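You operate a simulated robot arm through the tools that you are given. There is no shell and no other tool.

You run a simulated robot arm. Do the job below in one go: nothing can be reset, and whatever is moved stays where it is left.

Task
Pile some things up. At the end: the black spare fan from the teal table is on the wooden desk, with the blue spool from there on top of it and the ceramic fuse on top of that; the black block (marked "3-5") from the teal table is on the small white box; whatever was shut is shut again. Leave all else as you found it, and nothing knocked over.

It is judged by the outcome, as a careful person would: the job done as asked, and still so three seconds after it is handed in. It fails if anything else is knocked over, pushed out of place, dropped, spilled or broken.

Robot
A 7-joint arm with a two-finger gripper, fixed in place. Base frame: the origin is at the foot of the arm, x ahead of it, y to its left, z up; the work surface is at about z = 800. Readings come in mm, rad, newtons and seconds.
With the tool pointing down near the work surface it reaches from about 340 to 720 mm from the base axis. Its first joint turns from -1.152 to 1.152 rad. Payload 2.45 kg.
The TCP is the grasp point between the finger pads, 26 mm short of the fingertips. In the tool frame z runs along the fingers and y along their closing line. Largest opening 96 mm; the body of the gripper starts 69 mm behind the TCP.
Orientation is told as [roll, pitch, yaw] about the base's x, y, z axes, in that order, counted from this pose: with the fingers straight down and closing along the base's y, the tool's x points along the base's -x, its y along +y and its z along -z.

Tools
- The arm moves only by the tool send_rows. Its argument "commands" is a list of rows, each an object (a shift or turn left out is 0, a gripper value left out holds the last) with "travel": the shift along the base's x, y, z in mm, a list of three; "angular": the turn, a rotation vector about the base's x, y, z in degrees, a list of three; "claw": the gripper command, from -1 (shut) to 1 (fully open), values between in proportion. In form: [{"travel": [tx, ty, tz], "angular": [wx, wy, wz], "claw": claw}, ...]. A call has 1 to 20 rows; each row shifts and turns the commanded pose from where the row before left it. Rows are played at 5 a second. More than 50 mm and 0.15 rad between two rows, or a gripper value outside its range, and nothing of the call is played. A pose out of reach is approached as far as the arm can. The call stops where the force on the tool passes 40 N (or 10 N more than at its start, if that is more) or the arm is blocked; 0.2 s more then pass. Each finger halts on what it meets, pressing with about 27 N; the grip force reading is that of the motor and also rises with nothing between the fingers. The clock runs only during rows and for 0.2 s after the last one: add rows that do not move to give the fingers time. The reply holds the time, the measured pose of the TCP, the force on the tool along the base axes, the opening and the grip force, in the units named above and with some noise, with the torque about the TCP (base axes, N m) and any sound that the robot's microphone picked up.
- Cameras (640 x 400 px; columns grow to the right, rows downward): "scene" is fixed at [162.5, -398, 1405.6]; the picture's right is [0.78, -0.63, 0.00], its down [-0.46, -0.57, -0.68] and it looks along [0.42, 0.53, -0.74] (base axes); focal length 351 px, centre (320, 200). "wrist" rides on the gripper at [82, 3, -98] in the tool frame; the picture's right is [-0.04, 1.00, 0.00], its down [-0.73, -0.03, -0.68] and it looks along [-0.68, -0.03, 0.73] (tool axes); focal length 256 px, centre (320, 200). There is no depth. A picture from a camera that has moved, and an enlarged one, comes with that camera's place and axes in the base frame and with its lens.
- get_image(camera): a new picture of that camera. No time passes.
- close_up(camera, box): a new picture of the part [left, top, right, bottom] of that camera's present view, enlarged. No time passes.
- finish_job(): hands the job in; it is judged then, once.

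Places have to be worked out from the pictures, the camera data and where the tool is seen. Open the gripper and draw the arm clear of the work before you hand the job in, unless the task says otherwise.

The tools are called after "Request:" by a JSON object that holds its "fn" and its "kwargs". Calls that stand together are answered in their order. send_rows: Moves the arm, as the interface text tells. Its arguments: {"type":"object","properties":{"commands":{"type":"array"}},"required":["commands"]} The other tools are called the same way: get_image (camera) takes a picture; close_up (camera, box) takes an enlarged picture of a part of a camera's view; finish_job () hands the job in.

At the start:

```text
clock: 0.0
tcp_pos: [424.2, 103.3, 1033.1]
orientation: [0.001, -0.001, 0.0]
force: [-0.5, 0.0, 0.2]
moment: [-0.02, -0.02, 0.02]
opening: 96.1
grip_force: 0.0
```

scene: 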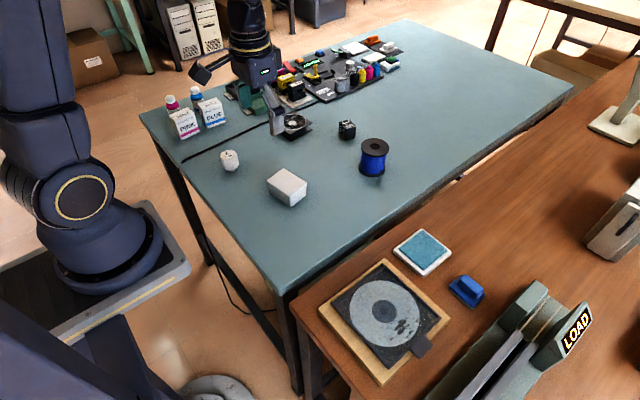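
wrist: 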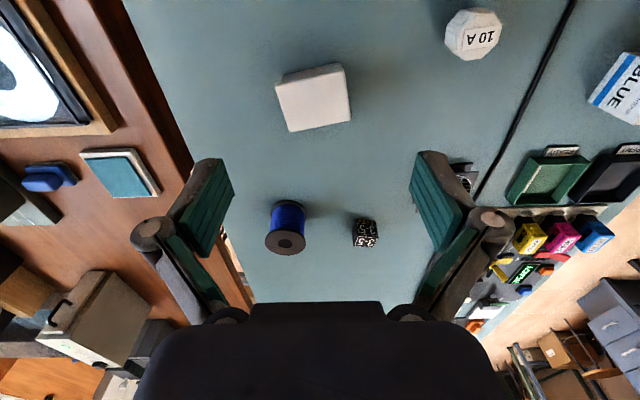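

The first pictures show the teal table with the white box, spool, black block, fuse and what may be the fan beside the gripper. I'll take enlarged views to identify everything.

Request:
{"fn": "close_up", "kwargs": {"camera": "scene", "box": [200, 80, 420, 218]}}

Request:
{"fn": "close_up", "kwargs": {"camera": "scene", "box": [310, 210, 630, 400]}}

Request:
{"fn": "close_up", "kwargs": {"camera": "scene", "box": [150, 20, 420, 180]}}

Request:
{"fn": "close_up", "kwargs": {"camera": "wrist", "box": [420, 100, 640, 350]}}

```text
2.90 times, centred on (310, 149) of scene
camera zoom: at [162.5, -398.0, 1405.6], right [0.78, -0.63, 0.0], down [-0.46, -0.57, -0.68], along [0.42, 0.53, -0.74], focal length 1017 px, centre (349, 348)
```

zoom: 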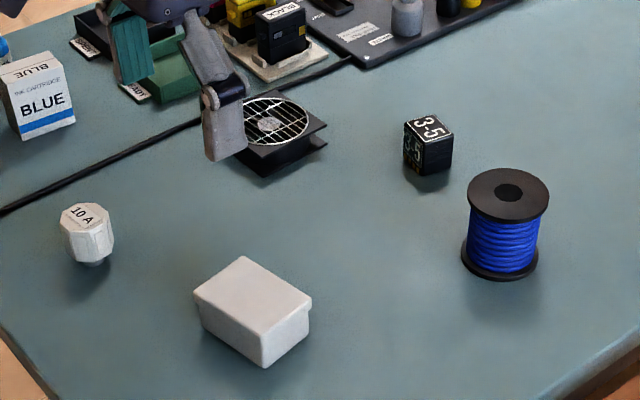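

```text
2.00 times, centred on (470, 305) of scene
camera zoom: at [162.5, -398.0, 1405.6], right [0.78, -0.63, 0.0], down [-0.46, -0.57, -0.68], along [0.42, 0.53, -0.74], focal length 702 px, centre (20, -10)
```

zoom: 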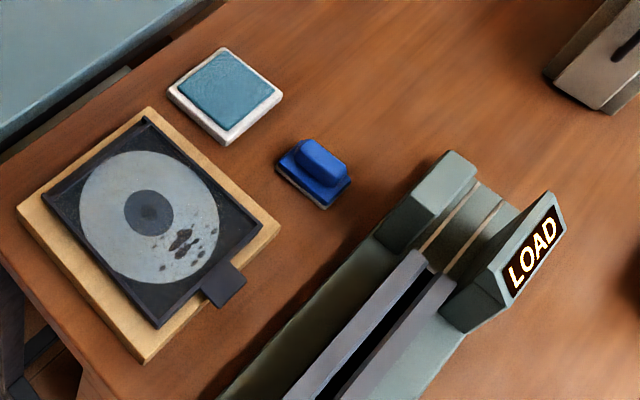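

```text
2.37 times, centred on (285, 100) of scene
camera zoom: at [162.5, -398.0, 1405.6], right [0.78, -0.63, 0.0], down [-0.46, -0.57, -0.68], along [0.42, 0.53, -0.74], focal length 832 px, centre (403, 437)
```

zoom: 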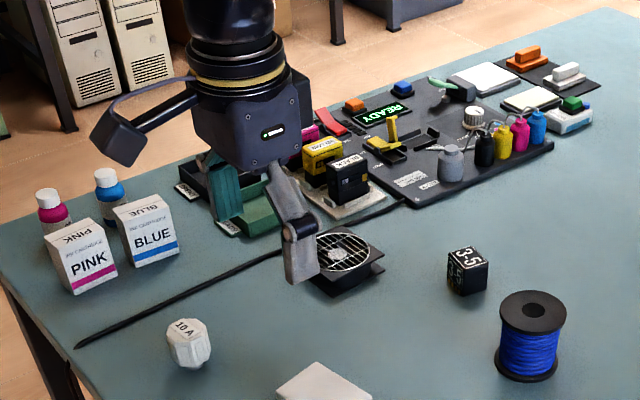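

```text
1.60 times, centred on (530, 225) of wrist
camera zoom: at [340.7, 105.9, 1131.4], right [0.04, 1.0, 0.0], down [0.73, -0.03, 0.68], along [0.68, -0.03, -0.73], focal length 410 px, centre (-16, 160)
```

zoom: 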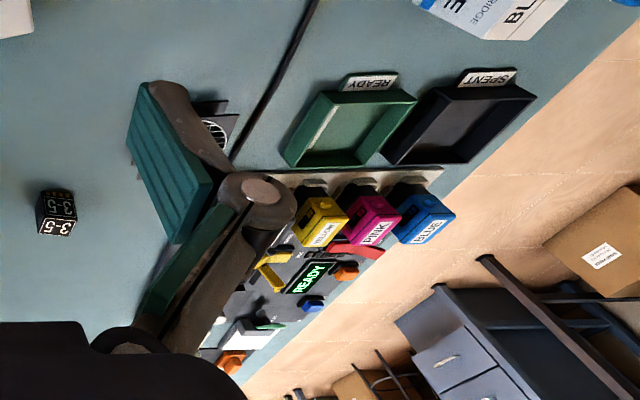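

The fan looks to be near (610, 287), the block near (722, 178), the spool near (675, 36), the fuse near (403, 274) and the white box near (455, 95). The gripper is partly hiding the fan, so I'll shift the arm left for a wrist view of it.

Request:
{"fn": "send_rows", "kwargs": {"commands": [{"travel": [-10, 45, 0]}, {"travel": [-10, 45, 0]}, {"travel": [0, 45, 0]}, {"travel": [0, 45, 0]}, {}]}}

Request:
{"fn": "get_image", "kwargs": {"camera": "wrist"}}

Request:
{"fn": "get_image", "kwargs": {"camera": "scene"}}

```text
clock: 1.2
tcp_pos: [401.3, 282.6, 1031.2]
orientation: [0.0, 0.0, 0.0]
force: [0.6, 0.4, 0.0]
moment: [0.02, 0.0, -0.02]
opening: 96.0
grip_force: 0.1
```

```text
taken
camera wrist: at [319.6, 285.8, 1130.1], right [0.04, 1.0, 0.0], down [0.73, -0.03, 0.68], along [0.68, -0.03, -0.73], focal length 256 px, centre (320, 200)
```

wrist: 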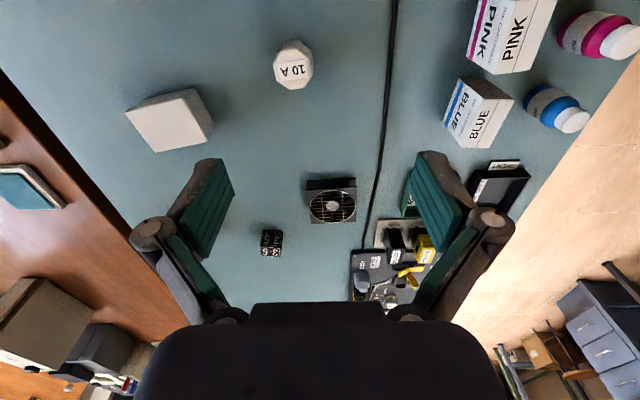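

```text
taken
```

scene: 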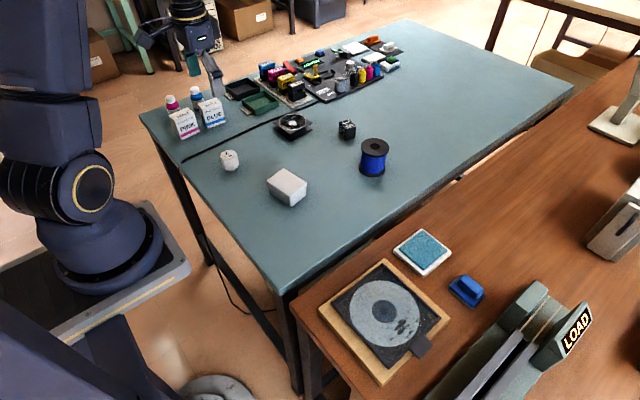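

The fan is now fully in view. I'll enlarge it and the other things to be moved.

Request:
{"fn": "close_up", "kwargs": {"camera": "wrist", "box": [240, 140, 400, 260]}}

Request:
{"fn": "close_up", "kwargs": {"camera": "scene", "box": [250, 90, 370, 165]}}

Request:
{"fn": "close_up", "kwargs": {"camera": "scene", "box": [200, 130, 320, 210]}}

Request:
{"fn": "close_up", "kwargs": {"camera": "scene", "box": [320, 110, 420, 185]}}

Request:
{"fn": "close_up", "kwargs": {"camera": "wrist", "box": [110, 20, 330, 160]}}

```text
3.33 times, centred on (320, 200) of wrist
camera zoom: at [319.6, 285.8, 1130.1], right [0.04, 1.0, 0.0], down [0.73, -0.03, 0.68], along [0.68, -0.03, -0.73], focal length 853 px, centre (320, 200)
```

zoom: 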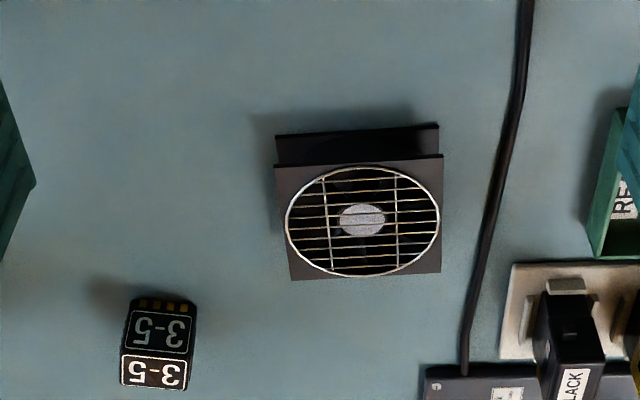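

```text
5.33 times, centred on (310, 128) of scene
camera zoom: at [162.5, -398.0, 1405.6], right [0.78, -0.63, 0.0], down [-0.46, -0.57, -0.68], along [0.42, 0.53, -0.74], focal length 1871 px, centre (373, 587)
```

zoom: 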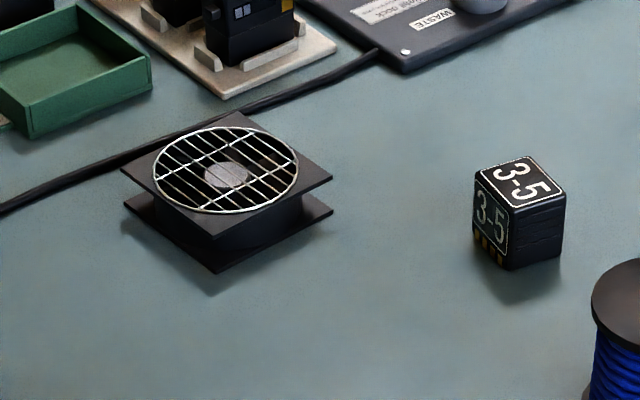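

```text
5.00 times, centred on (260, 170) of scene
camera zoom: at [162.5, -398.0, 1405.6], right [0.78, -0.63, 0.0], down [-0.46, -0.57, -0.68], along [0.42, 0.53, -0.74], focal length 1754 px, centre (620, 350)
```

zoom: 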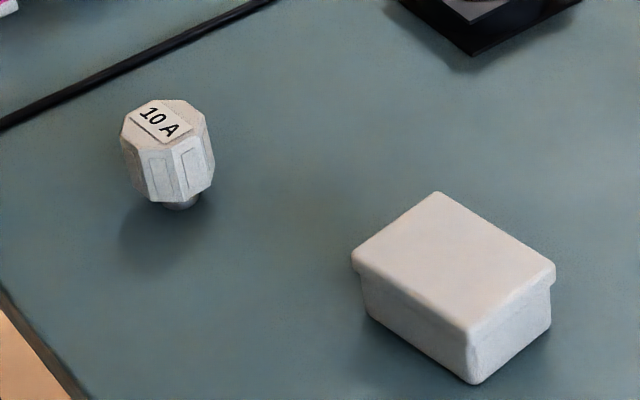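

```text
5.33 times, centred on (370, 148) of scene
camera zoom: at [162.5, -398.0, 1405.6], right [0.78, -0.63, 0.0], down [-0.46, -0.57, -0.68], along [0.42, 0.53, -0.74], focal length 1871 px, centre (53, 480)
```

zoom: 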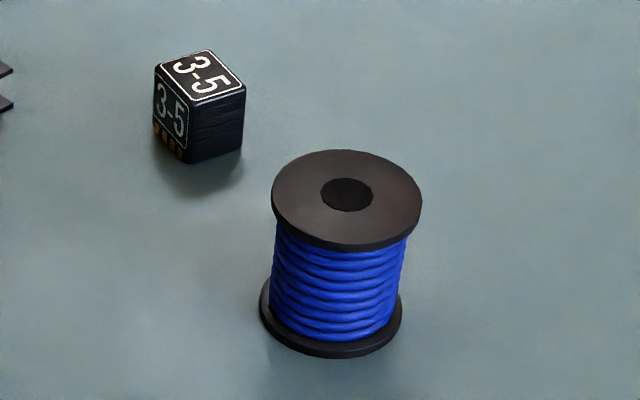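

```text
2.86 times, centred on (220, 90) of wrist
camera zoom: at [319.6, 285.8, 1130.1], right [0.04, 1.0, 0.0], down [0.73, -0.03, 0.68], along [0.68, -0.03, -0.73], focal length 731 px, centre (606, 514)
```

zoom: 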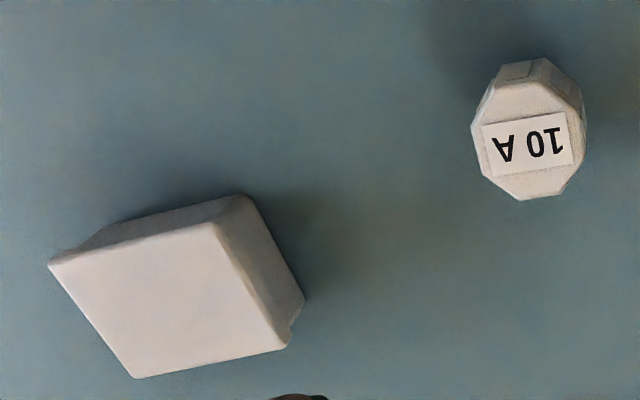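

From the wrist view the fan measures about 80×80×26 mm, centred near (619, 294) and turned about +3°. I'll move above it for a close check.

Request:
{"fn": "send_rows", "kwargs": {"commands": [{"travel": [44, 2, -10], "angular": [0, 0, 3]}, {"travel": [44, 2, -10]}, {"travel": [44, 2, -15]}, {"travel": [44, 2, -20]}, {"travel": [42, 2, -30]}, {"travel": [0, 0, -36]}, {}, {}]}}

Request:
{"fn": "get_image", "kwargs": {"camera": "wrist"}}

Request:
{"fn": "get_image", "kwargs": {"camera": "scene"}}

```text
refused: row 5 steps farther than a row can; nothing moved
```

```text
taken
camera wrist: at [319.6, 285.8, 1130.1], right [0.04, 1.0, 0.0], down [0.73, -0.03, 0.68], along [0.68, -0.03, -0.73], focal length 256 px, centre (320, 200)
```

wrist: 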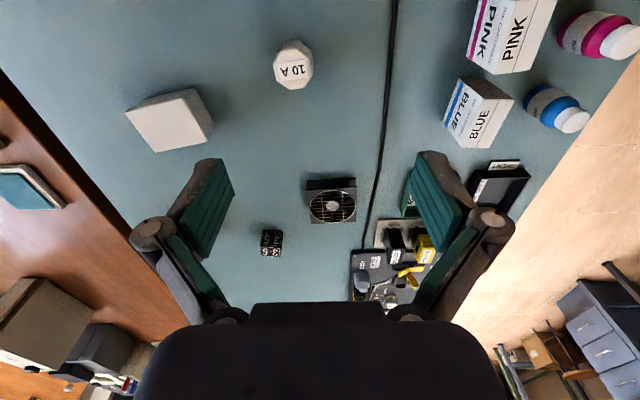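

```text
taken
```

scene: 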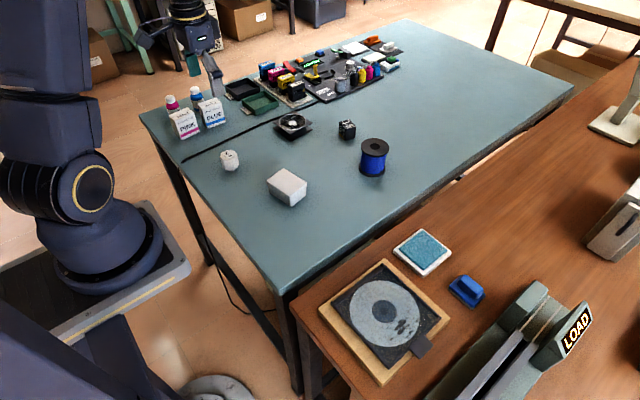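

The call was refused because row 5 was over 50 mm in total, and nothing moved. I'll resend it with smaller steps.

Request:
{"fn": "send_rows", "kwargs": {"commands": [{"travel": [44, 2, -10], "angular": [0, 0, 3]}, {"travel": [44, 2, -10]}, {"travel": [44, 2, -15]}, {"travel": [44, 2, -20]}, {"travel": [42, 2, -20]}, {"travel": [0, 0, -46]}, {}, {}]}}

Request:
{"fn": "get_image", "kwargs": {"camera": "wrist"}}

Request:
{"fn": "get_image", "kwargs": {"camera": "scene"}}

```text
clock: 3.0
tcp_pos: [621.9, 293.1, 911.6]
orientation: [0.001, 0.001, 0.052]
force: [0.4, -0.8, -0.3]
moment: [-0.01, -0.02, -0.01]
opening: 96.0
grip_force: 0.0
```

```text
taken
camera wrist: at [538.8, 291.6, 1009.8], right [-0.01, 1.0, 0.0], down [0.73, 0.01, 0.68], along [0.68, 0.01, -0.73], focal length 256 px, centre (320, 200)
```

wrist: 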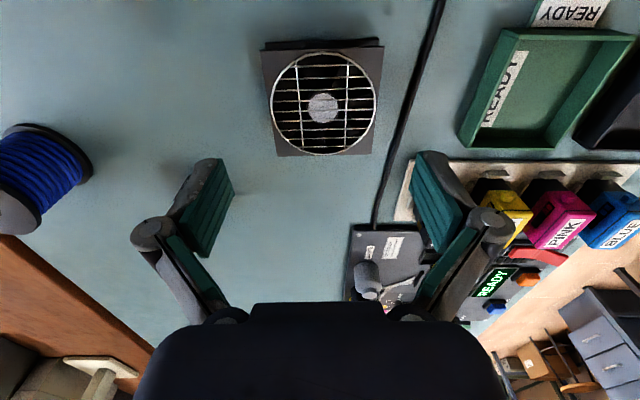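

```text
taken
```

scene: 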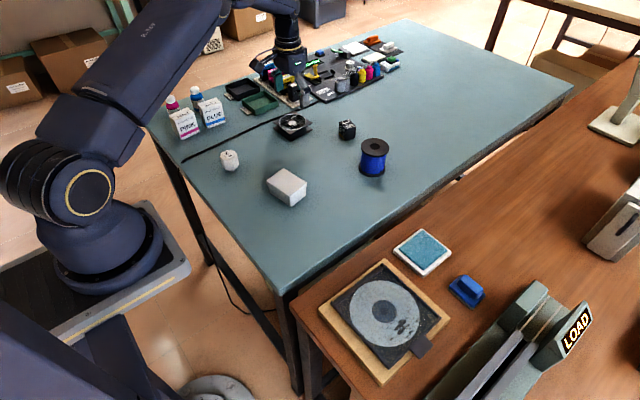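

The fan sits right under the gripper in the wrist view. I'll enlarge it to refine the centre and yaw.

Request:
{"fn": "close_up", "kwargs": {"camera": "wrist", "box": [220, 20, 460, 170]}}

```text
2.67 times, centred on (340, 95) of wrist
camera zoom: at [538.8, 291.6, 1009.8], right [-0.01, 1.0, 0.0], down [0.73, 0.01, 0.68], along [0.68, 0.01, -0.73], focal length 683 px, centre (267, 480)
```

zoom: 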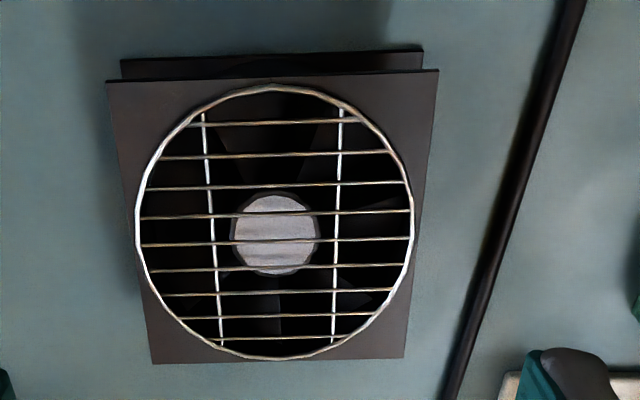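

The refined fan centre is (618.7, 294.3), 80 mm across, with a yaw of about 2.5°, and the cable clears the left finger by about 8 mm. I'll centre and descend until the fingertips are just above the table.

Request:
{"fn": "send_rows", "kwargs": {"commands": [{"travel": [-3.5, 0.5, -20]}, {"travel": [0, 0, -30]}, {"travel": [0, 0, -20]}, {"travel": [0, 0, -8]}, {}]}}

Request:
{"fn": "get_image", "kwargs": {"camera": "wrist"}}

Request:
{"fn": "close_up", "kwargs": {"camera": "scene", "box": [230, 60, 390, 160]}}

```text
clock: 4.2
tcp_pos: [618.3, 292.4, 832.7]
orientation: [0.0, -0.001, 0.051]
force: [0.6, -0.6, 0.3]
moment: [-0.04, -0.01, -0.02]
opening: 96.0
grip_force: 0.0
```

```text
taken
camera wrist: at [535.2, 291.9, 931.0], right [-0.01, 1.0, 0.0], down [0.73, 0.01, 0.68], along [0.68, 0.01, -0.73], focal length 256 px, centre (320, 200)
```

wrist: 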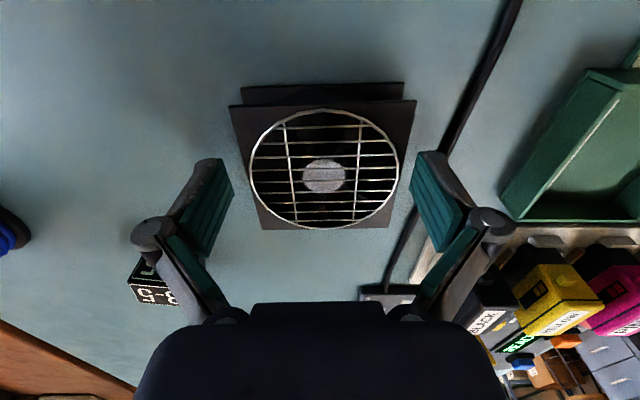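

```text
4.00 times, centred on (310, 110) of scene
camera zoom: at [162.5, -398.0, 1405.6], right [0.78, -0.63, 0.0], down [-0.46, -0.57, -0.68], along [0.42, 0.53, -0.74], focal length 1403 px, centre (360, 560)
```

zoom: 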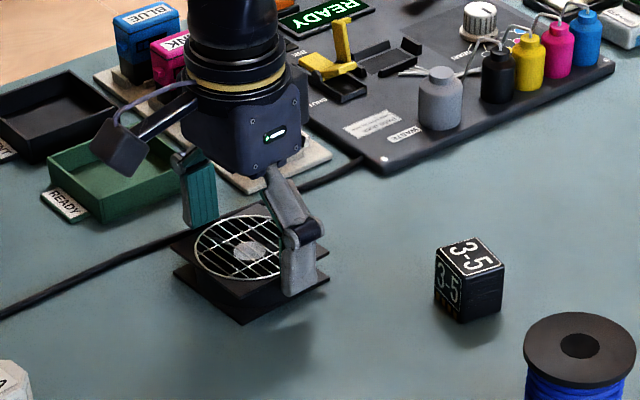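

The fingers straddle the fan's sides with clearance. I'll go down a few more millimetres and close.

Request:
{"fn": "send_rows", "kwargs": {"commands": [{"travel": [0.5, 0.7, -3.5]}, {"claw": -1}, {}, {}, {}]}}

Request:
{"fn": "close_up", "kwargs": {"camera": "scene", "box": [230, 60, 390, 160]}}

```text
clock: 5.4
tcp_pos: [619.2, 292.4, 830.0]
orientation: [0.001, -0.003, 0.053]
force: [-0.2, 1.0, 5.7]
moment: [0.08, 0.09, -0.02]
opening: 79.3
grip_force: 27.0
```

```text
4.00 times, centred on (310, 110) of scene
camera zoom: at [162.4, -398.0, 1405.6], right [0.78, -0.63, 0.0], down [-0.46, -0.57, -0.68], along [0.42, 0.53, -0.74], focal length 1403 px, centre (360, 560)
```

zoom: 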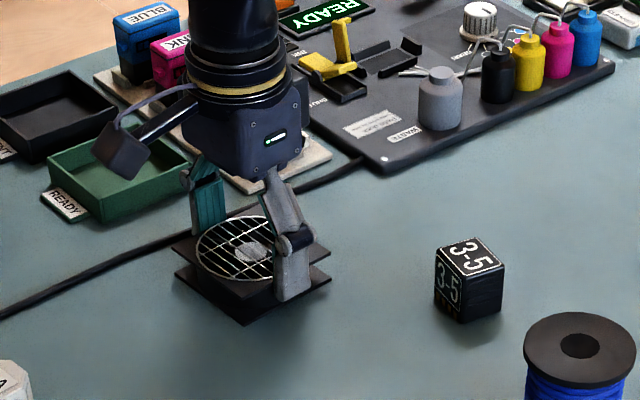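

The fan is held at a 79.3 mm opening and 27 N grip. I'll lift it gently and check that it comes up level.

Request:
{"fn": "send_rows", "kwargs": {"commands": [{"travel": [0, 0, 5]}, {"travel": [0, 0, 15]}, {"travel": [0, 0, 30]}, {"travel": [0, 0, 40]}, {}]}}

Request:
{"fn": "close_up", "kwargs": {"camera": "scene", "box": [230, 40, 390, 160]}}

Request:
{"fn": "get_image", "kwargs": {"camera": "wrist"}}

```text
clock: 6.6
tcp_pos: [617.2, 294.0, 921.3]
orientation: [0.001, 0.0, 0.053]
force: [-0.6, 0.8, -1.4]
moment: [-0.01, -0.01, 0.0]
opening: 79.3
grip_force: 27.1
```

```text
3.33 times, centred on (310, 100) of scene
camera zoom: at [162.5, -398.0, 1405.6], right [0.78, -0.63, 0.0], down [-0.46, -0.57, -0.68], along [0.42, 0.53, -0.74], focal length 1169 px, centre (353, 533)
```

zoom: 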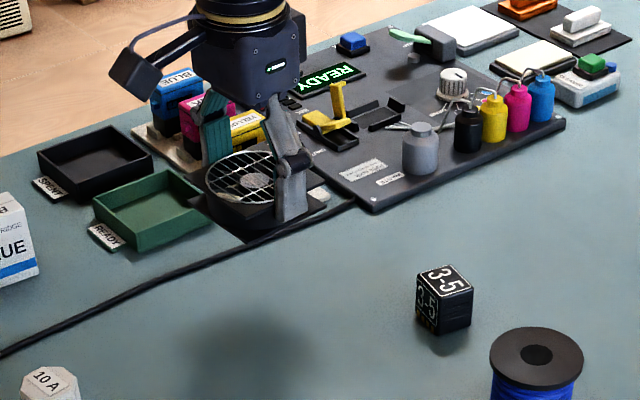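

```text
taken
camera wrist: at [535.3, 293.0, 1018.8], right [-0.01, 1.0, 0.0], down [0.73, 0.01, 0.68], along [0.68, 0.01, -0.73], focal length 256 px, centre (320, 200)
```

wrist: 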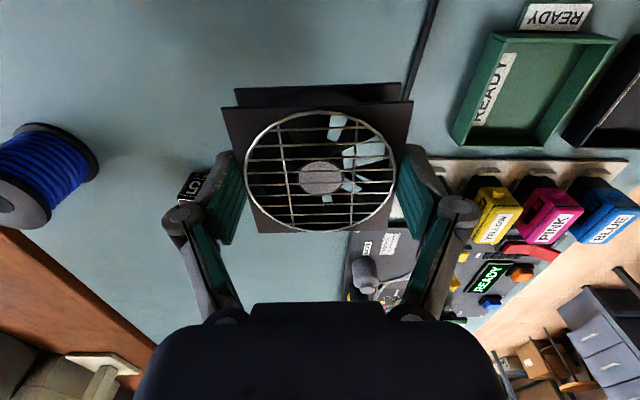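

The fan came up level. I'll raise it and carry it over to a free patch of the desk around (656, -195), clear of the ink pad.

Request:
{"fn": "send_rows", "kwargs": {"commands": [{"travel": [0, 0, 30]}, {"travel": [0, -10, 40]}, {"travel": [3, -36, 0], "angular": [0, 0, -3]}, {"travel": [3, -37, 0]}, {"travel": [3, -37, 0]}, {"travel": [3, -37, 0]}, {"travel": [3, -37, 0]}, {"travel": [3, -37, 0]}, {"travel": [3, -37, 0]}, {"travel": [3, -37, 0]}, {"travel": [3, -37, 0]}, {"travel": [3, -37, 0]}, {"travel": [3, -37, 0]}, {"travel": [3, -37, 0]}, {"travel": [1, -36.5, 0]}, {}, {}]}}

Request:
{"fn": "get_image", "kwargs": {"camera": "wrist"}}

Request:
{"fn": "get_image", "kwargs": {"camera": "scene"}}

```text
clock: 10.2
tcp_pos: [656.7, -195.7, 990.4]
orientation: [0.001, 0.0, 0.0]
force: [0.3, 0.2, -1.1]
moment: [-0.04, 0.06, 0.01]
opening: 79.3
grip_force: 27.1
```

```text
taken
camera wrist: at [573.7, -193.0, 1088.0], right [0.04, 1.0, 0.0], down [0.73, -0.03, 0.68], along [0.68, -0.03, -0.73], focal length 256 px, centre (320, 200)
```

wrist: 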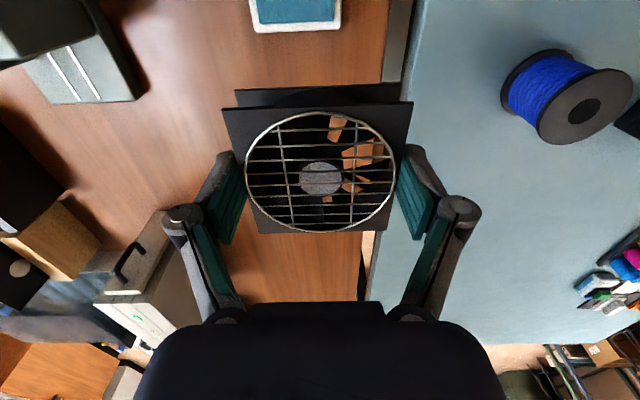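

```text
taken
```

scene: 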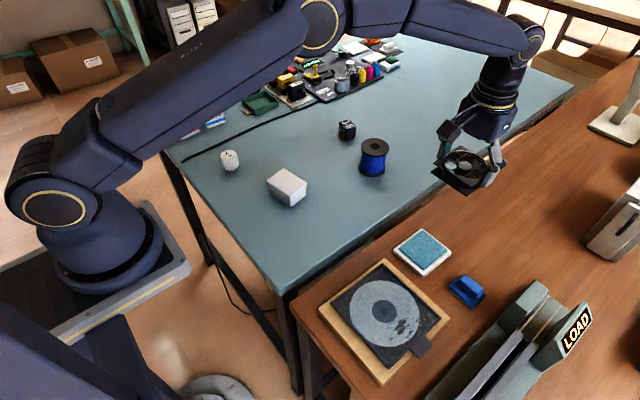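

The wrist view suggests the ink pad's far edge lies nearer to x≈615 than I thought. I'll enlarge both views to place it before going down.

Request:
{"fn": "close_up", "kwargs": {"camera": "wrist", "box": [220, 0, 420, 120]}}

Request:
{"fn": "close_up", "kwargs": {"camera": "scene", "box": [380, 180, 500, 300]}}

```text
3.20 times, centred on (320, 60) of wrist
camera zoom: at [573.7, -193.0, 1088.0], right [0.04, 1.0, 0.0], down [0.73, -0.03, 0.68], along [0.68, -0.03, -0.73], focal length 819 px, centre (320, 648)
```

zoom: 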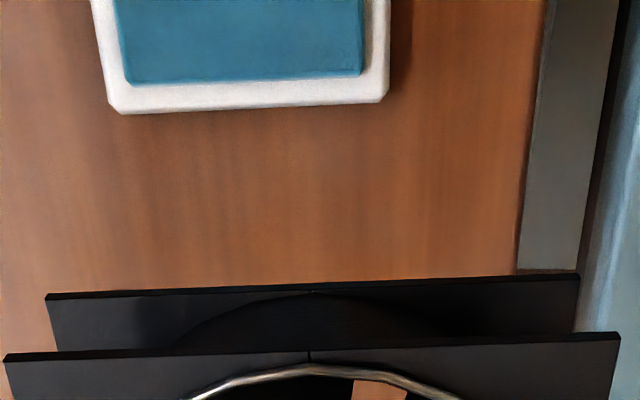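

```text
3.33 times, centred on (440, 240) of scene
camera zoom: at [162.5, -398.0, 1405.6], right [0.78, -0.63, 0.0], down [-0.46, -0.57, -0.68], along [0.42, 0.53, -0.74], focal length 1169 px, centre (-80, 67)
```

zoom: 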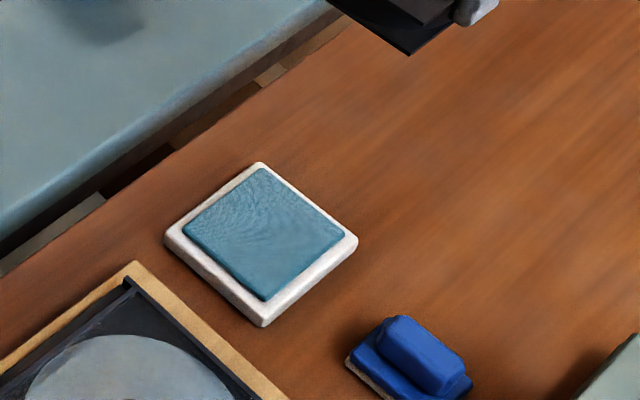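

The ink pad's far edge is at x≈619 and the desk edge at y≈-132. I'll move the target to (675, -190), which leaves about 15 mm on each side, and descend to just above the desk.

Request:
{"fn": "send_rows", "kwargs": {"commands": [{"travel": [18.8, 5, 0]}, {"travel": [0, 0, -40]}, {"travel": [0, 0, -40]}, {"travel": [0, 0, -40]}, {"travel": [0, 0, -25]}, {}]}}

Request:
{"fn": "get_image", "kwargs": {"camera": "wrist"}}

Request:
{"fn": "close_up", "kwargs": {"camera": "scene", "box": [380, 150, 540, 270]}}

```text
clock: 11.6
tcp_pos: [674.9, -190.8, 844.3]
orientation: [0.0, 0.0, 0.0]
force: [0.0, 0.0, -1.1]
moment: [0.01, -0.02, 0.0]
opening: 79.4
grip_force: 27.2
```

```text
taken
camera wrist: at [591.6, -188.2, 943.0], right [0.04, 1.0, 0.0], down [0.73, -0.03, 0.68], along [0.68, -0.03, -0.73], focal length 256 px, centre (320, 200)
```

wrist: 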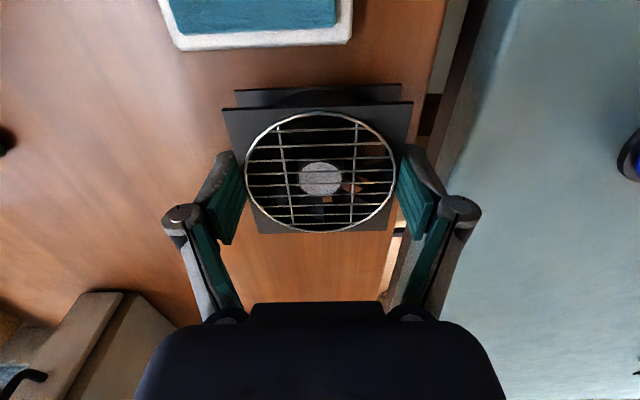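

```text
3.33 times, centred on (460, 210) of scene
camera zoom: at [162.5, -398.0, 1405.6], right [0.78, -0.63, 0.0], down [-0.46, -0.57, -0.68], along [0.42, 0.53, -0.74], focal length 1169 px, centre (-147, 167)
```

zoom: 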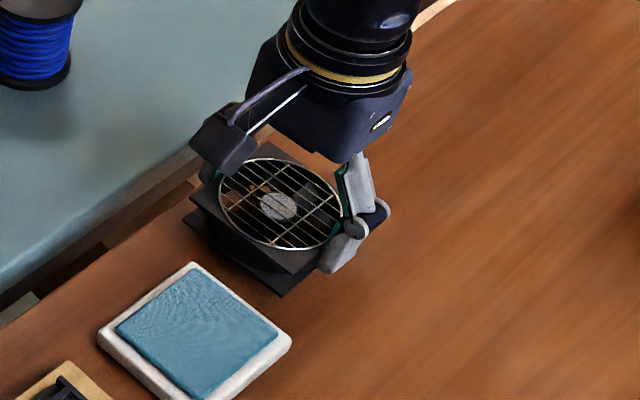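

The fan hangs level over bare wood beyond the pad. I'll lower it in small steps until it touches.

Request:
{"fn": "send_rows", "kwargs": {"commands": [{"travel": [0, 0, -5]}, {"travel": [0, 0, -5]}, {"travel": [0, 0, -2]}, {}]}}

```text
clock: 12.6
tcp_pos: [674.6, -190.8, 833.4]
orientation: [0.0, -0.001, 0.003]
force: [0.3, -0.2, -0.9]
moment: [-0.02, -0.01, -0.02]
opening: 79.3
grip_force: 26.9
```

No contact yet at 833.4, so I'll keep going in 1 mm steps.

Request:
{"fn": "send_rows", "kwargs": {"commands": [{"travel": [0, 0, -1]}, {"travel": [0, 0, -1]}, {}]}}

```text
clock: 13.4
tcp_pos: [674.1, -190.0, 831.0]
orientation: [0.0, 0.0, -0.001]
force: [0.0, -0.6, -1.5]
moment: [-0.02, 0.02, -0.02]
opening: 79.1
grip_force: 27.4
```

Still only the fan's own weight shows. I'll continue.

Request:
{"fn": "send_rows", "kwargs": {"commands": [{"travel": [0, 0, -1]}, {}]}}

Request:
{"fn": "send_rows", "kwargs": {"commands": [{"travel": [0, 0, -1]}, {}]}}

Request:
{"fn": "close_up", "kwargs": {"camera": "scene", "box": [400, 170, 520, 260]}}

```text
clock: 14.0
tcp_pos: [674.5, -190.1, 830.9]
orientation: [0.0, 0.0, -0.001]
force: [-0.5, -0.4, 0.6]
moment: [0.06, -0.07, 0.01]
opening: 79.4
grip_force: 27.1
```

```text
clock: 14.6
tcp_pos: [674.1, -190.2, 830.5]
orientation: [0.001, 0.0, 0.0]
force: [-0.5, -0.4, 9.9]
moment: [0.27, 0.21, 0.0]
opening: 79.6
grip_force: 27.3
```

```text
4.44 times, centred on (460, 215) of scene
camera zoom: at [162.3, -397.9, 1405.6], right [0.78, -0.63, 0.0], down [-0.46, -0.57, -0.68], along [0.42, 0.53, -0.74], focal length 1559 px, centre (-302, 133)
```

zoom: 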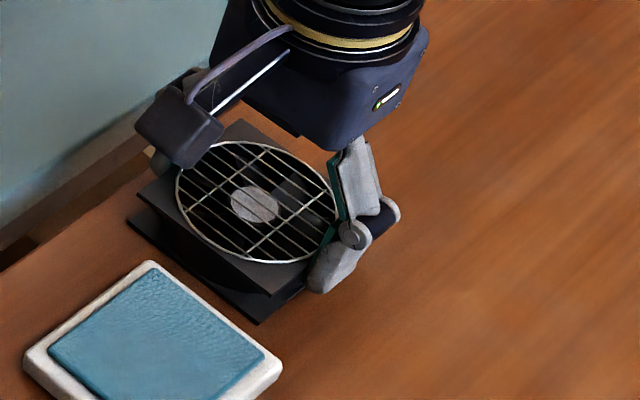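

The force is +9.9 N, so the fan is resting on the desk. I'll open and lift straight up.

Request:
{"fn": "send_rows", "kwargs": {"commands": [{"travel": [0, 0, 0.5], "claw": 1}, {}, {}, {}, {"travel": [0, 0, 20]}, {"travel": [0, 0, 50]}, {"travel": [0, 0, 50]}, {}]}}

Request:
{"fn": "get_image", "kwargs": {"camera": "wrist"}}

Request:
{"fn": "get_image", "kwargs": {"camera": "scene"}}

```text
clock: 16.4
tcp_pos: [674.2, -190.2, 950.6]
orientation: [0.0, -0.001, -0.001]
force: [-0.6, 0.0, 0.3]
moment: [0.03, 0.0, -0.02]
opening: 95.9
grip_force: 0.0
```

```text
taken
camera wrist: at [590.1, -186.7, 1048.6], right [0.04, 1.0, 0.0], down [0.73, -0.03, 0.68], along [0.68, -0.03, -0.73], focal length 256 px, centre (320, 200)
```

wrist: 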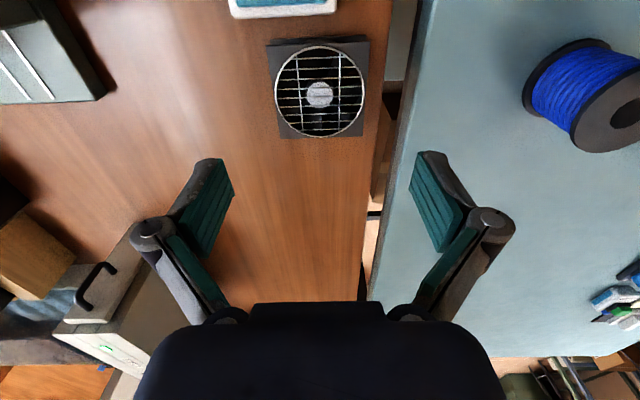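

```text
taken
```

scene: 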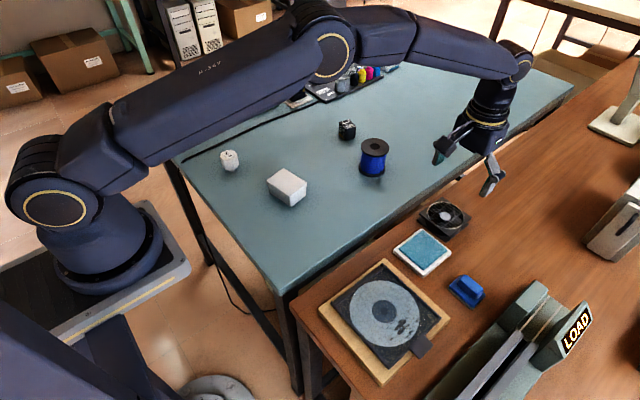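

The fan is on the desk at about (674.5, -190), 10+ mm from the pad, and nothing else moved. The spool measures about 68 mm across and 70 mm tall, near (677, 36.5), so I'll move above it for a closer look.

Request:
{"fn": "send_rows", "kwargs": {"commands": [{"travel": [0, 45, 10]}, {"travel": [0, 46, 0]}, {"travel": [0, 46, 0]}, {"travel": [0, 45, 0]}, {"travel": [2, 44, 0]}, {}, {}]}}

Request:
{"fn": "get_image", "kwargs": {"camera": "wrist"}}

Request:
{"fn": "close_up", "kwargs": {"camera": "scene", "box": [400, 180, 500, 280]}}

```text
clock: 18.0
tcp_pos: [676.9, 35.4, 962.0]
orientation: [-0.001, 0.0, -0.001]
force: [0.7, 0.0, 0.6]
moment: [-0.04, 0.0, 0.01]
opening: 96.1
grip_force: 0.0
```

```text
taken
camera wrist: at [594.1, 38.3, 1060.3], right [0.04, 1.0, 0.0], down [0.73, -0.03, 0.68], along [0.68, -0.03, -0.73], focal length 256 px, centre (320, 200)
```

wrist: 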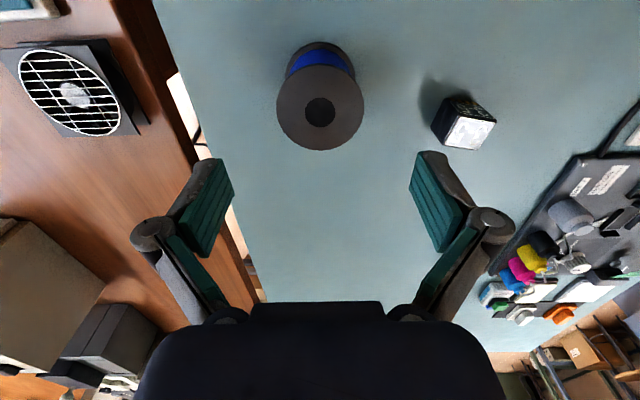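

```text
4.00 times, centred on (450, 230) of scene
camera zoom: at [162.5, -398.0, 1405.6], right [0.78, -0.63, 0.0], down [-0.46, -0.57, -0.68], along [0.42, 0.53, -0.74], focal length 1403 px, centre (-200, 80)
```

zoom: 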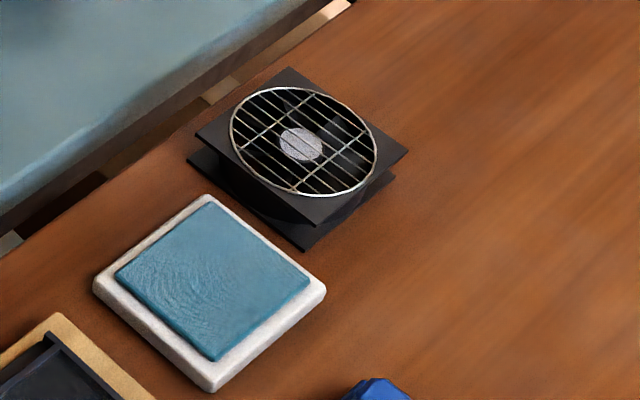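

From the wrist view the spool's axis is at about (678, 35). I'll descend with the open fingers around its upper flange.

Request:
{"fn": "send_rows", "kwargs": {"commands": [{"travel": [1, -0.5, -30]}, {"travel": [0, 0, -40]}, {"travel": [0, 0, -26]}, {}]}}

Request:
{"fn": "get_image", "kwargs": {"camera": "wrist"}}

Request:
{"fn": "close_up", "kwargs": {"camera": "scene", "box": [310, 90, 430, 190]}}

```text
clock: 19.0
tcp_pos: [677.8, 34.6, 865.6]
orientation: [0.001, 0.0, -0.001]
force: [0.3, -0.8, -0.6]
moment: [-0.02, 0.0, -0.03]
opening: 96.2
grip_force: 0.1
```

```text
taken
camera wrist: at [594.3, 37.6, 964.1], right [0.04, 1.0, 0.0], down [0.73, -0.03, 0.68], along [0.68, -0.03, -0.73], focal length 256 px, centre (320, 200)
```

wrist: 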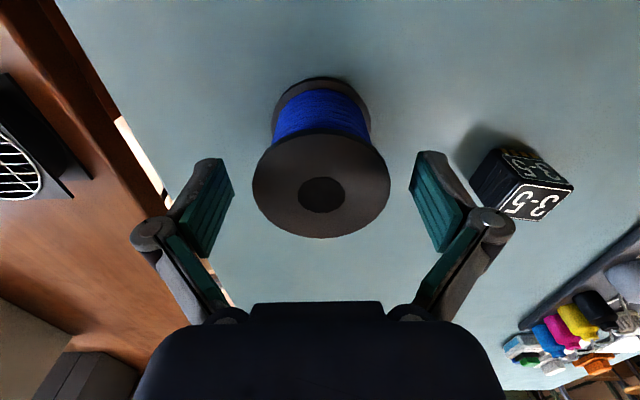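

```text
4.00 times, centred on (370, 140) of scene
camera zoom: at [162.5, -398.0, 1405.6], right [0.78, -0.63, 0.0], down [-0.46, -0.57, -0.68], along [0.42, 0.53, -0.74], focal length 1403 px, centre (120, 440)
```

zoom: 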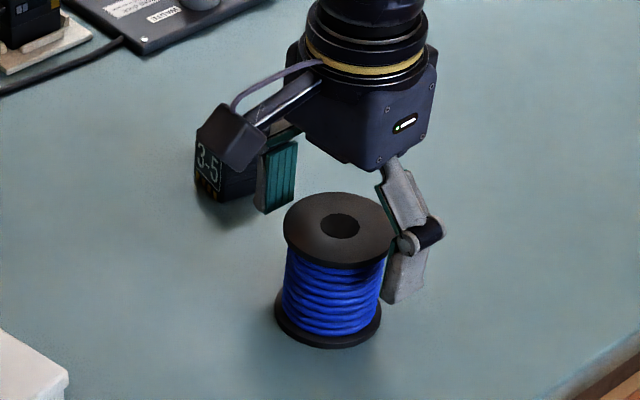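

The flange is centred between the pads. I'll go 5 mm lower and grip.

Request:
{"fn": "send_rows", "kwargs": {"commands": [{"travel": [0.5, 0.3, -5]}, {"claw": -1}, {}, {}, {}]}}

Request:
{"fn": "send_rows", "kwargs": {"commands": [{"travel": [0, 0, 4]}, {"travel": [0, 0, 10]}, {"travel": [0, 0, 20]}, {}]}}

Request:
{"fn": "close_up", "kwargs": {"camera": "scene", "box": [310, 90, 430, 190]}}

Request:
{"fn": "get_image", "kwargs": {"camera": "wrist"}}

```text
clock: 20.2
tcp_pos: [677.7, 35.1, 862.0]
orientation: [-0.001, -0.001, -0.001]
force: [0.6, 1.7, 1.2]
moment: [0.15, -0.06, 0.07]
opening: 64.7
grip_force: 26.3
```

```text
clock: 21.2
tcp_pos: [676.7, 34.5, 894.5]
orientation: [0.0, 0.0, 0.0]
force: [0.0, -0.7, -5.0]
moment: [-0.03, 0.02, 0.01]
opening: 64.8
grip_force: 26.8
```

```text
4.00 times, centred on (370, 140) of scene
camera zoom: at [162.6, -398.0, 1405.6], right [0.78, -0.63, 0.0], down [-0.46, -0.57, -0.68], along [0.42, 0.53, -0.74], focal length 1403 px, centre (120, 440)
```

zoom: 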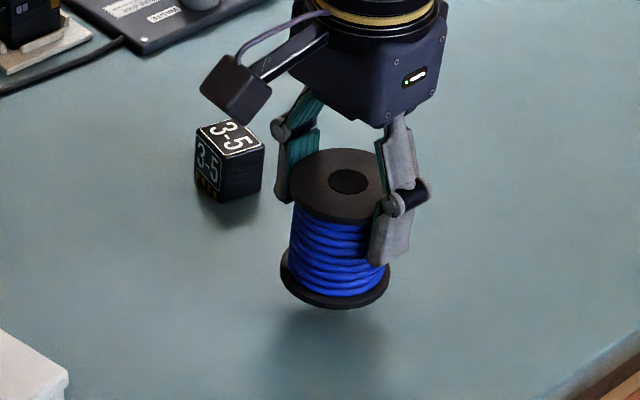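

```text
taken
camera wrist: at [595.1, 37.3, 992.5], right [0.04, 1.0, 0.0], down [0.73, -0.03, 0.68], along [0.68, -0.03, -0.73], focal length 256 px, centre (320, 200)
```

wrist: 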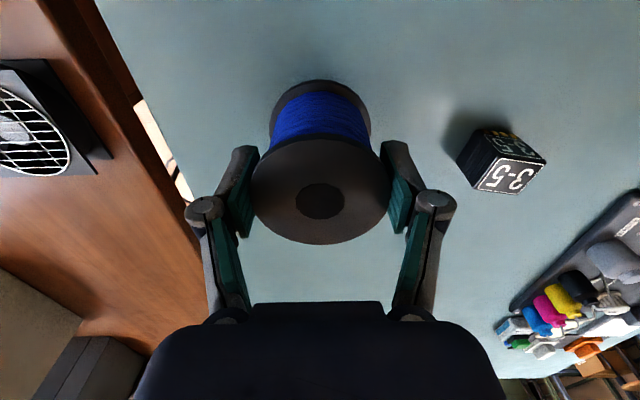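

The spool is held upright, weighing about 5 N. I'll raise it and carry it over the fan.

Request:
{"fn": "send_rows", "kwargs": {"commands": [{"travel": [0, 0, 30]}, {"travel": [0, 0, 36]}, {"travel": [-1, -32, 0]}, {"travel": [-1, -33, 0]}, {"travel": [-1, -33, 0]}, {"travel": [-1, -32, 0]}, {"travel": [0, -32, 0]}, {"travel": [0, -32, 0]}, {"travel": [0, -31.5, 0]}, {}, {}]}}

Request:
{"fn": "get_image", "kwargs": {"camera": "wrist"}}

Request:
{"fn": "close_up", "kwargs": {"camera": "scene", "box": [380, 130, 540, 250]}}

```text
clock: 23.6
tcp_pos: [673.4, -189.9, 959.0]
orientation: [0.001, 0.0, -0.002]
force: [0.8, -0.2, -3.9]
moment: [-0.02, 0.01, 0.01]
opening: 64.7
grip_force: 27.4
```

```text
taken
camera wrist: at [592.0, -187.3, 1057.6], right [0.04, 1.0, 0.0], down [0.73, -0.03, 0.68], along [0.68, -0.03, -0.73], focal length 256 px, centre (320, 200)
```

wrist: 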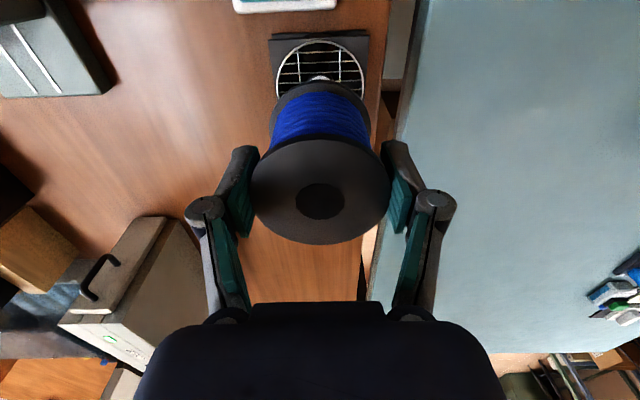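

```text
3.33 times, centred on (460, 190) of scene
camera zoom: at [162.6, -398.0, 1405.6], right [0.78, -0.63, 0.0], down [-0.46, -0.57, -0.68], along [0.42, 0.53, -0.74], focal length 1169 px, centre (-147, 233)
```

zoom: 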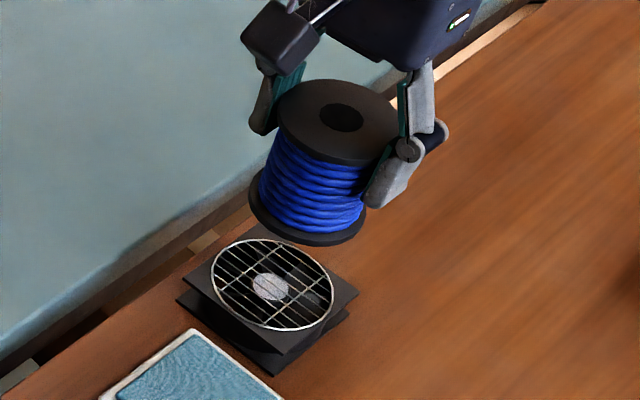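

The spool hangs above the fan, centred on it. I'll lower it close to the grille and then ease it down.

Request:
{"fn": "send_rows", "kwargs": {"commands": [{"travel": [0, 0, -30]}, {"travel": [0, 0, -25]}, {"travel": [0, 0, -8]}, {"travel": [0, 0, -2]}, {}]}}

Request:
{"fn": "close_up", "kwargs": {"camera": "scene", "box": [380, 150, 540, 270]}}

Request:
{"fn": "get_image", "kwargs": {"camera": "wrist"}}

```text
clock: 24.8
tcp_pos: [674.4, -189.6, 893.4]
orientation: [0.002, 0.001, -0.001]
force: [0.2, -0.2, -3.9]
moment: [0.01, -0.01, 0.01]
opening: 64.8
grip_force: 26.9
```

```text
3.33 times, centred on (460, 210) of scene
camera zoom: at [162.6, -398.0, 1405.6], right [0.78, -0.63, 0.0], down [-0.46, -0.57, -0.68], along [0.42, 0.53, -0.74], focal length 1169 px, centre (-147, 167)
```

zoom: 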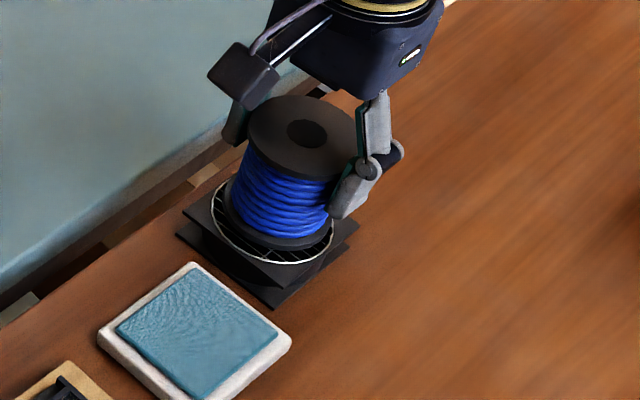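

```text
taken
camera wrist: at [591.2, -187.2, 992.0], right [0.04, 1.0, 0.0], down [0.73, -0.03, 0.68], along [0.68, -0.03, -0.73], focal length 256 px, centre (320, 200)
```

wrist: 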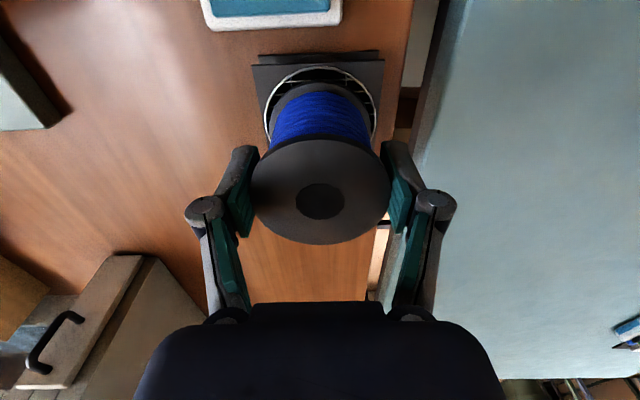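

The spool's bottom is a few millimetres above the grille and centred on it. I'll ease down.

Request:
{"fn": "send_rows", "kwargs": {"commands": [{"travel": [0, 0, -1.5]}, {"travel": [0, 0, -1.5]}, {}]}}

Request:
{"fn": "send_rows", "kwargs": {"commands": [{"travel": [0, 0, -1]}, {}]}}

```text
clock: 25.6
tcp_pos: [674.1, -189.5, 889.7]
orientation: [-0.001, 0.0, -0.001]
force: [0.3, -0.9, -3.8]
moment: [-0.01, 0.02, -0.02]
opening: 64.7
grip_force: 27.2
```

```text
clock: 26.2
tcp_pos: [673.1, -190.1, 889.2]
orientation: [-0.002, 0.001, 0.001]
force: [-0.6, -0.3, -3.7]
moment: [0.02, 0.02, -0.01]
opening: 64.9
grip_force: 26.5
```

There's no contact yet at 889. I'll keep stepping down.

Request:
{"fn": "send_rows", "kwargs": {"commands": [{"travel": [0, 0, -1]}, {}]}}

Request:
{"fn": "send_rows", "kwargs": {"commands": [{"travel": [0, 0, -1]}, {}]}}

```text
clock: 26.8
tcp_pos: [674.0, -189.8, 889.1]
orientation: [0.0, 0.0, -0.001]
force: [0.3, -1.1, -3.3]
moment: [-0.03, 0.04, -0.01]
opening: 64.4
grip_force: 26.5
```

```text
clock: 27.4
tcp_pos: [673.5, -188.5, 888.4]
orientation: [0.0, -0.001, 0.001]
force: [0.4, -0.6, -3.7]
moment: [0.01, 0.0, -0.01]
opening: 64.7
grip_force: 26.6
```

Request:
{"fn": "send_rows", "kwargs": {"commands": [{"travel": [0, 0, -1]}, {}]}}

Request:
{"fn": "send_rows", "kwargs": {"commands": [{"travel": [0, 0, -1]}, {}]}}

Request:
{"fn": "close_up", "kwargs": {"camera": "scene", "box": [400, 170, 500, 250]}}

```text
clock: 28.0
tcp_pos: [674.7, -189.9, 887.2]
orientation: [0.001, -0.001, 0.001]
force: [0.8, 0.1, -3.7]
moment: [0.0, 0.01, -0.03]
opening: 64.9
grip_force: 26.8
```

```text
clock: 28.6
tcp_pos: [674.5, -190.7, 886.9]
orientation: [-0.002, -0.001, 0.0]
force: [0.0, -1.4, -3.9]
moment: [0.02, 0.0, -0.03]
opening: 64.7
grip_force: 27.2
```

```text
5.00 times, centred on (450, 210) of scene
camera zoom: at [162.6, -398.0, 1405.6], right [0.78, -0.63, 0.0], down [-0.46, -0.57, -0.68], along [0.42, 0.53, -0.74], focal length 1754 px, centre (-330, 150)
```

zoom: 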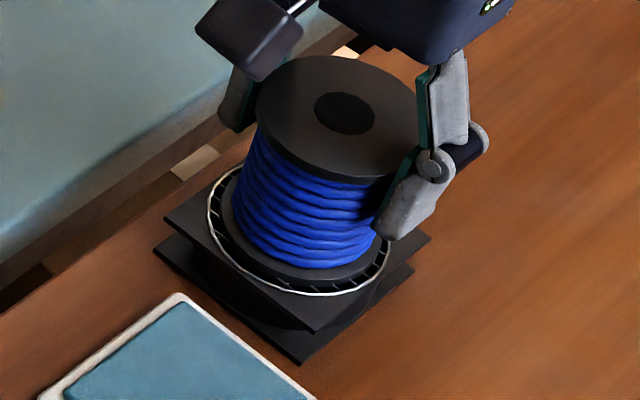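

The spool sits centred within the grille ring and is nearly touching. I'll go 1 mm at a time.

Request:
{"fn": "send_rows", "kwargs": {"commands": [{"travel": [0, 0, -1]}, {}]}}

Request:
{"fn": "send_rows", "kwargs": {"commands": [{"travel": [0, 0, -0.7]}, {}]}}

```text
clock: 29.2
tcp_pos: [675.5, -190.5, 886.9]
orientation: [-0.001, -0.003, 0.0]
force: [-0.8, 2.5, 4.6]
moment: [0.13, 0.16, 0.01]
opening: 64.8
grip_force: 27.0
```

```text
clock: 29.8
tcp_pos: [674.6, -189.6, 886.4]
orientation: [0.0, -0.001, 0.0]
force: [0.4, -1.3, 6.7]
moment: [0.05, 0.07, 0.0]
opening: 64.9
grip_force: 26.6
```

The spool is now resting on the fan, with the force changed from -3.8 to +6.7 N. I'll release and rise straight up.

Request:
{"fn": "send_rows", "kwargs": {"commands": [{"travel": [0, 0, 0.5]}, {"claw": 1}, {}, {}, {}, {"travel": [0, 0, 20]}, {"travel": [0, 0, 40]}, {"travel": [0, 0, 40]}, {}]}}

Request:
{"fn": "get_image", "kwargs": {"camera": "wrist"}}

Request:
{"fn": "close_up", "kwargs": {"camera": "scene", "box": [390, 150, 510, 250]}}

```text
clock: 31.8
tcp_pos: [674.1, -190.2, 986.7]
orientation: [0.0, 0.001, 0.0]
force: [0.0, 0.1, 0.2]
moment: [-0.02, 0.03, 0.0]
opening: 96.1
grip_force: 0.0
```

```text
taken
camera wrist: at [591.1, -186.8, 1084.2], right [0.04, 1.0, 0.0], down [0.73, -0.03, 0.68], along [0.68, -0.03, -0.73], focal length 256 px, centre (320, 200)
```

wrist: 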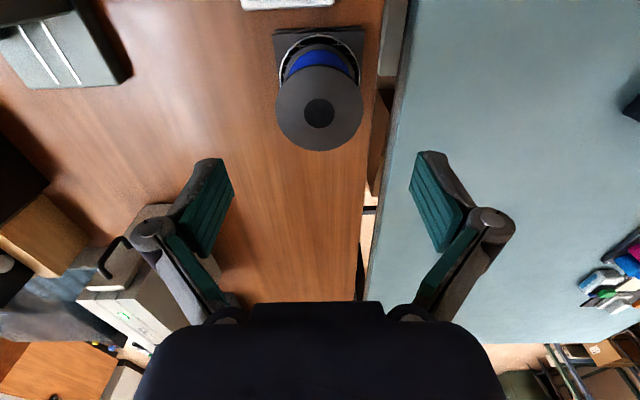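

```text
4.00 times, centred on (450, 200) of scene
camera zoom: at [162.5, -398.0, 1405.6], right [0.78, -0.63, 0.0], down [-0.46, -0.57, -0.68], along [0.42, 0.53, -0.74], focal length 1403 px, centre (-200, 200)
```

zoom: 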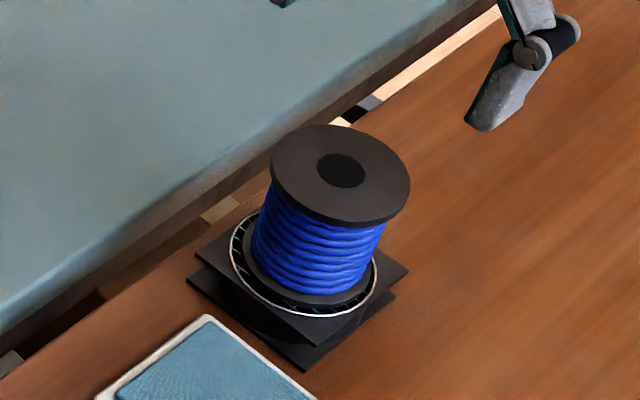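

The spool stands squarely on the fan, its hole centred near (675.5, -191). Next is the fuse, near (403, 274), so I'll move above it at a safe height.

Request:
{"fn": "send_rows", "kwargs": {"commands": [{"travel": [-22, 38, 0]}, {"travel": [-22, 38, 0]}, {"travel": [-22, 38, 0]}, {"travel": [-22, 38, 0]}, {"travel": [-22, 38, 0]}, {"travel": [-22, 38, 0]}, {"travel": [-22, 38, 0]}, {"travel": [-23, 38, 0]}, {"travel": [-23, 38, 0]}, {"travel": [-23, 40, 0]}, {"travel": [-23, 40, 0]}, {"travel": [-23, 42, 0]}, {}, {}]}}

Request:
{"fn": "get_image", "kwargs": {"camera": "wrist"}}

Request:
{"fn": "get_image", "kwargs": {"camera": "scene"}}

```text
clock: 34.8
tcp_pos: [403.0, 272.2, 987.2]
orientation: [0.0, 0.0, 0.0]
force: [0.0, -0.5, -0.2]
moment: [0.02, 0.02, 0.05]
opening: 96.2
grip_force: 0.1
```

```text
taken
camera wrist: at [320.0, 276.3, 1084.3], right [0.04, 1.0, 0.0], down [0.73, -0.03, 0.68], along [0.68, -0.03, -0.73], focal length 256 px, centre (320, 200)
```

wrist: 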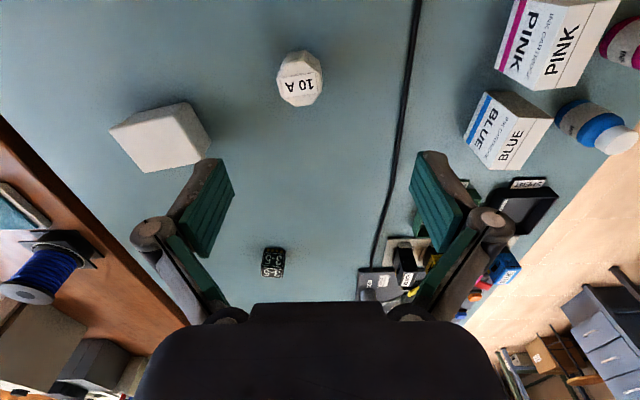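

```text
taken
```

scene: 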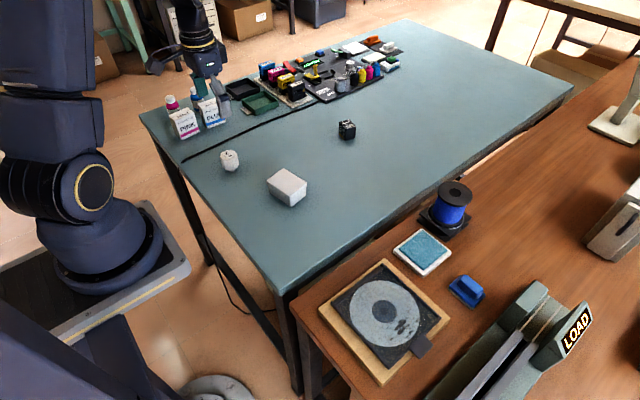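

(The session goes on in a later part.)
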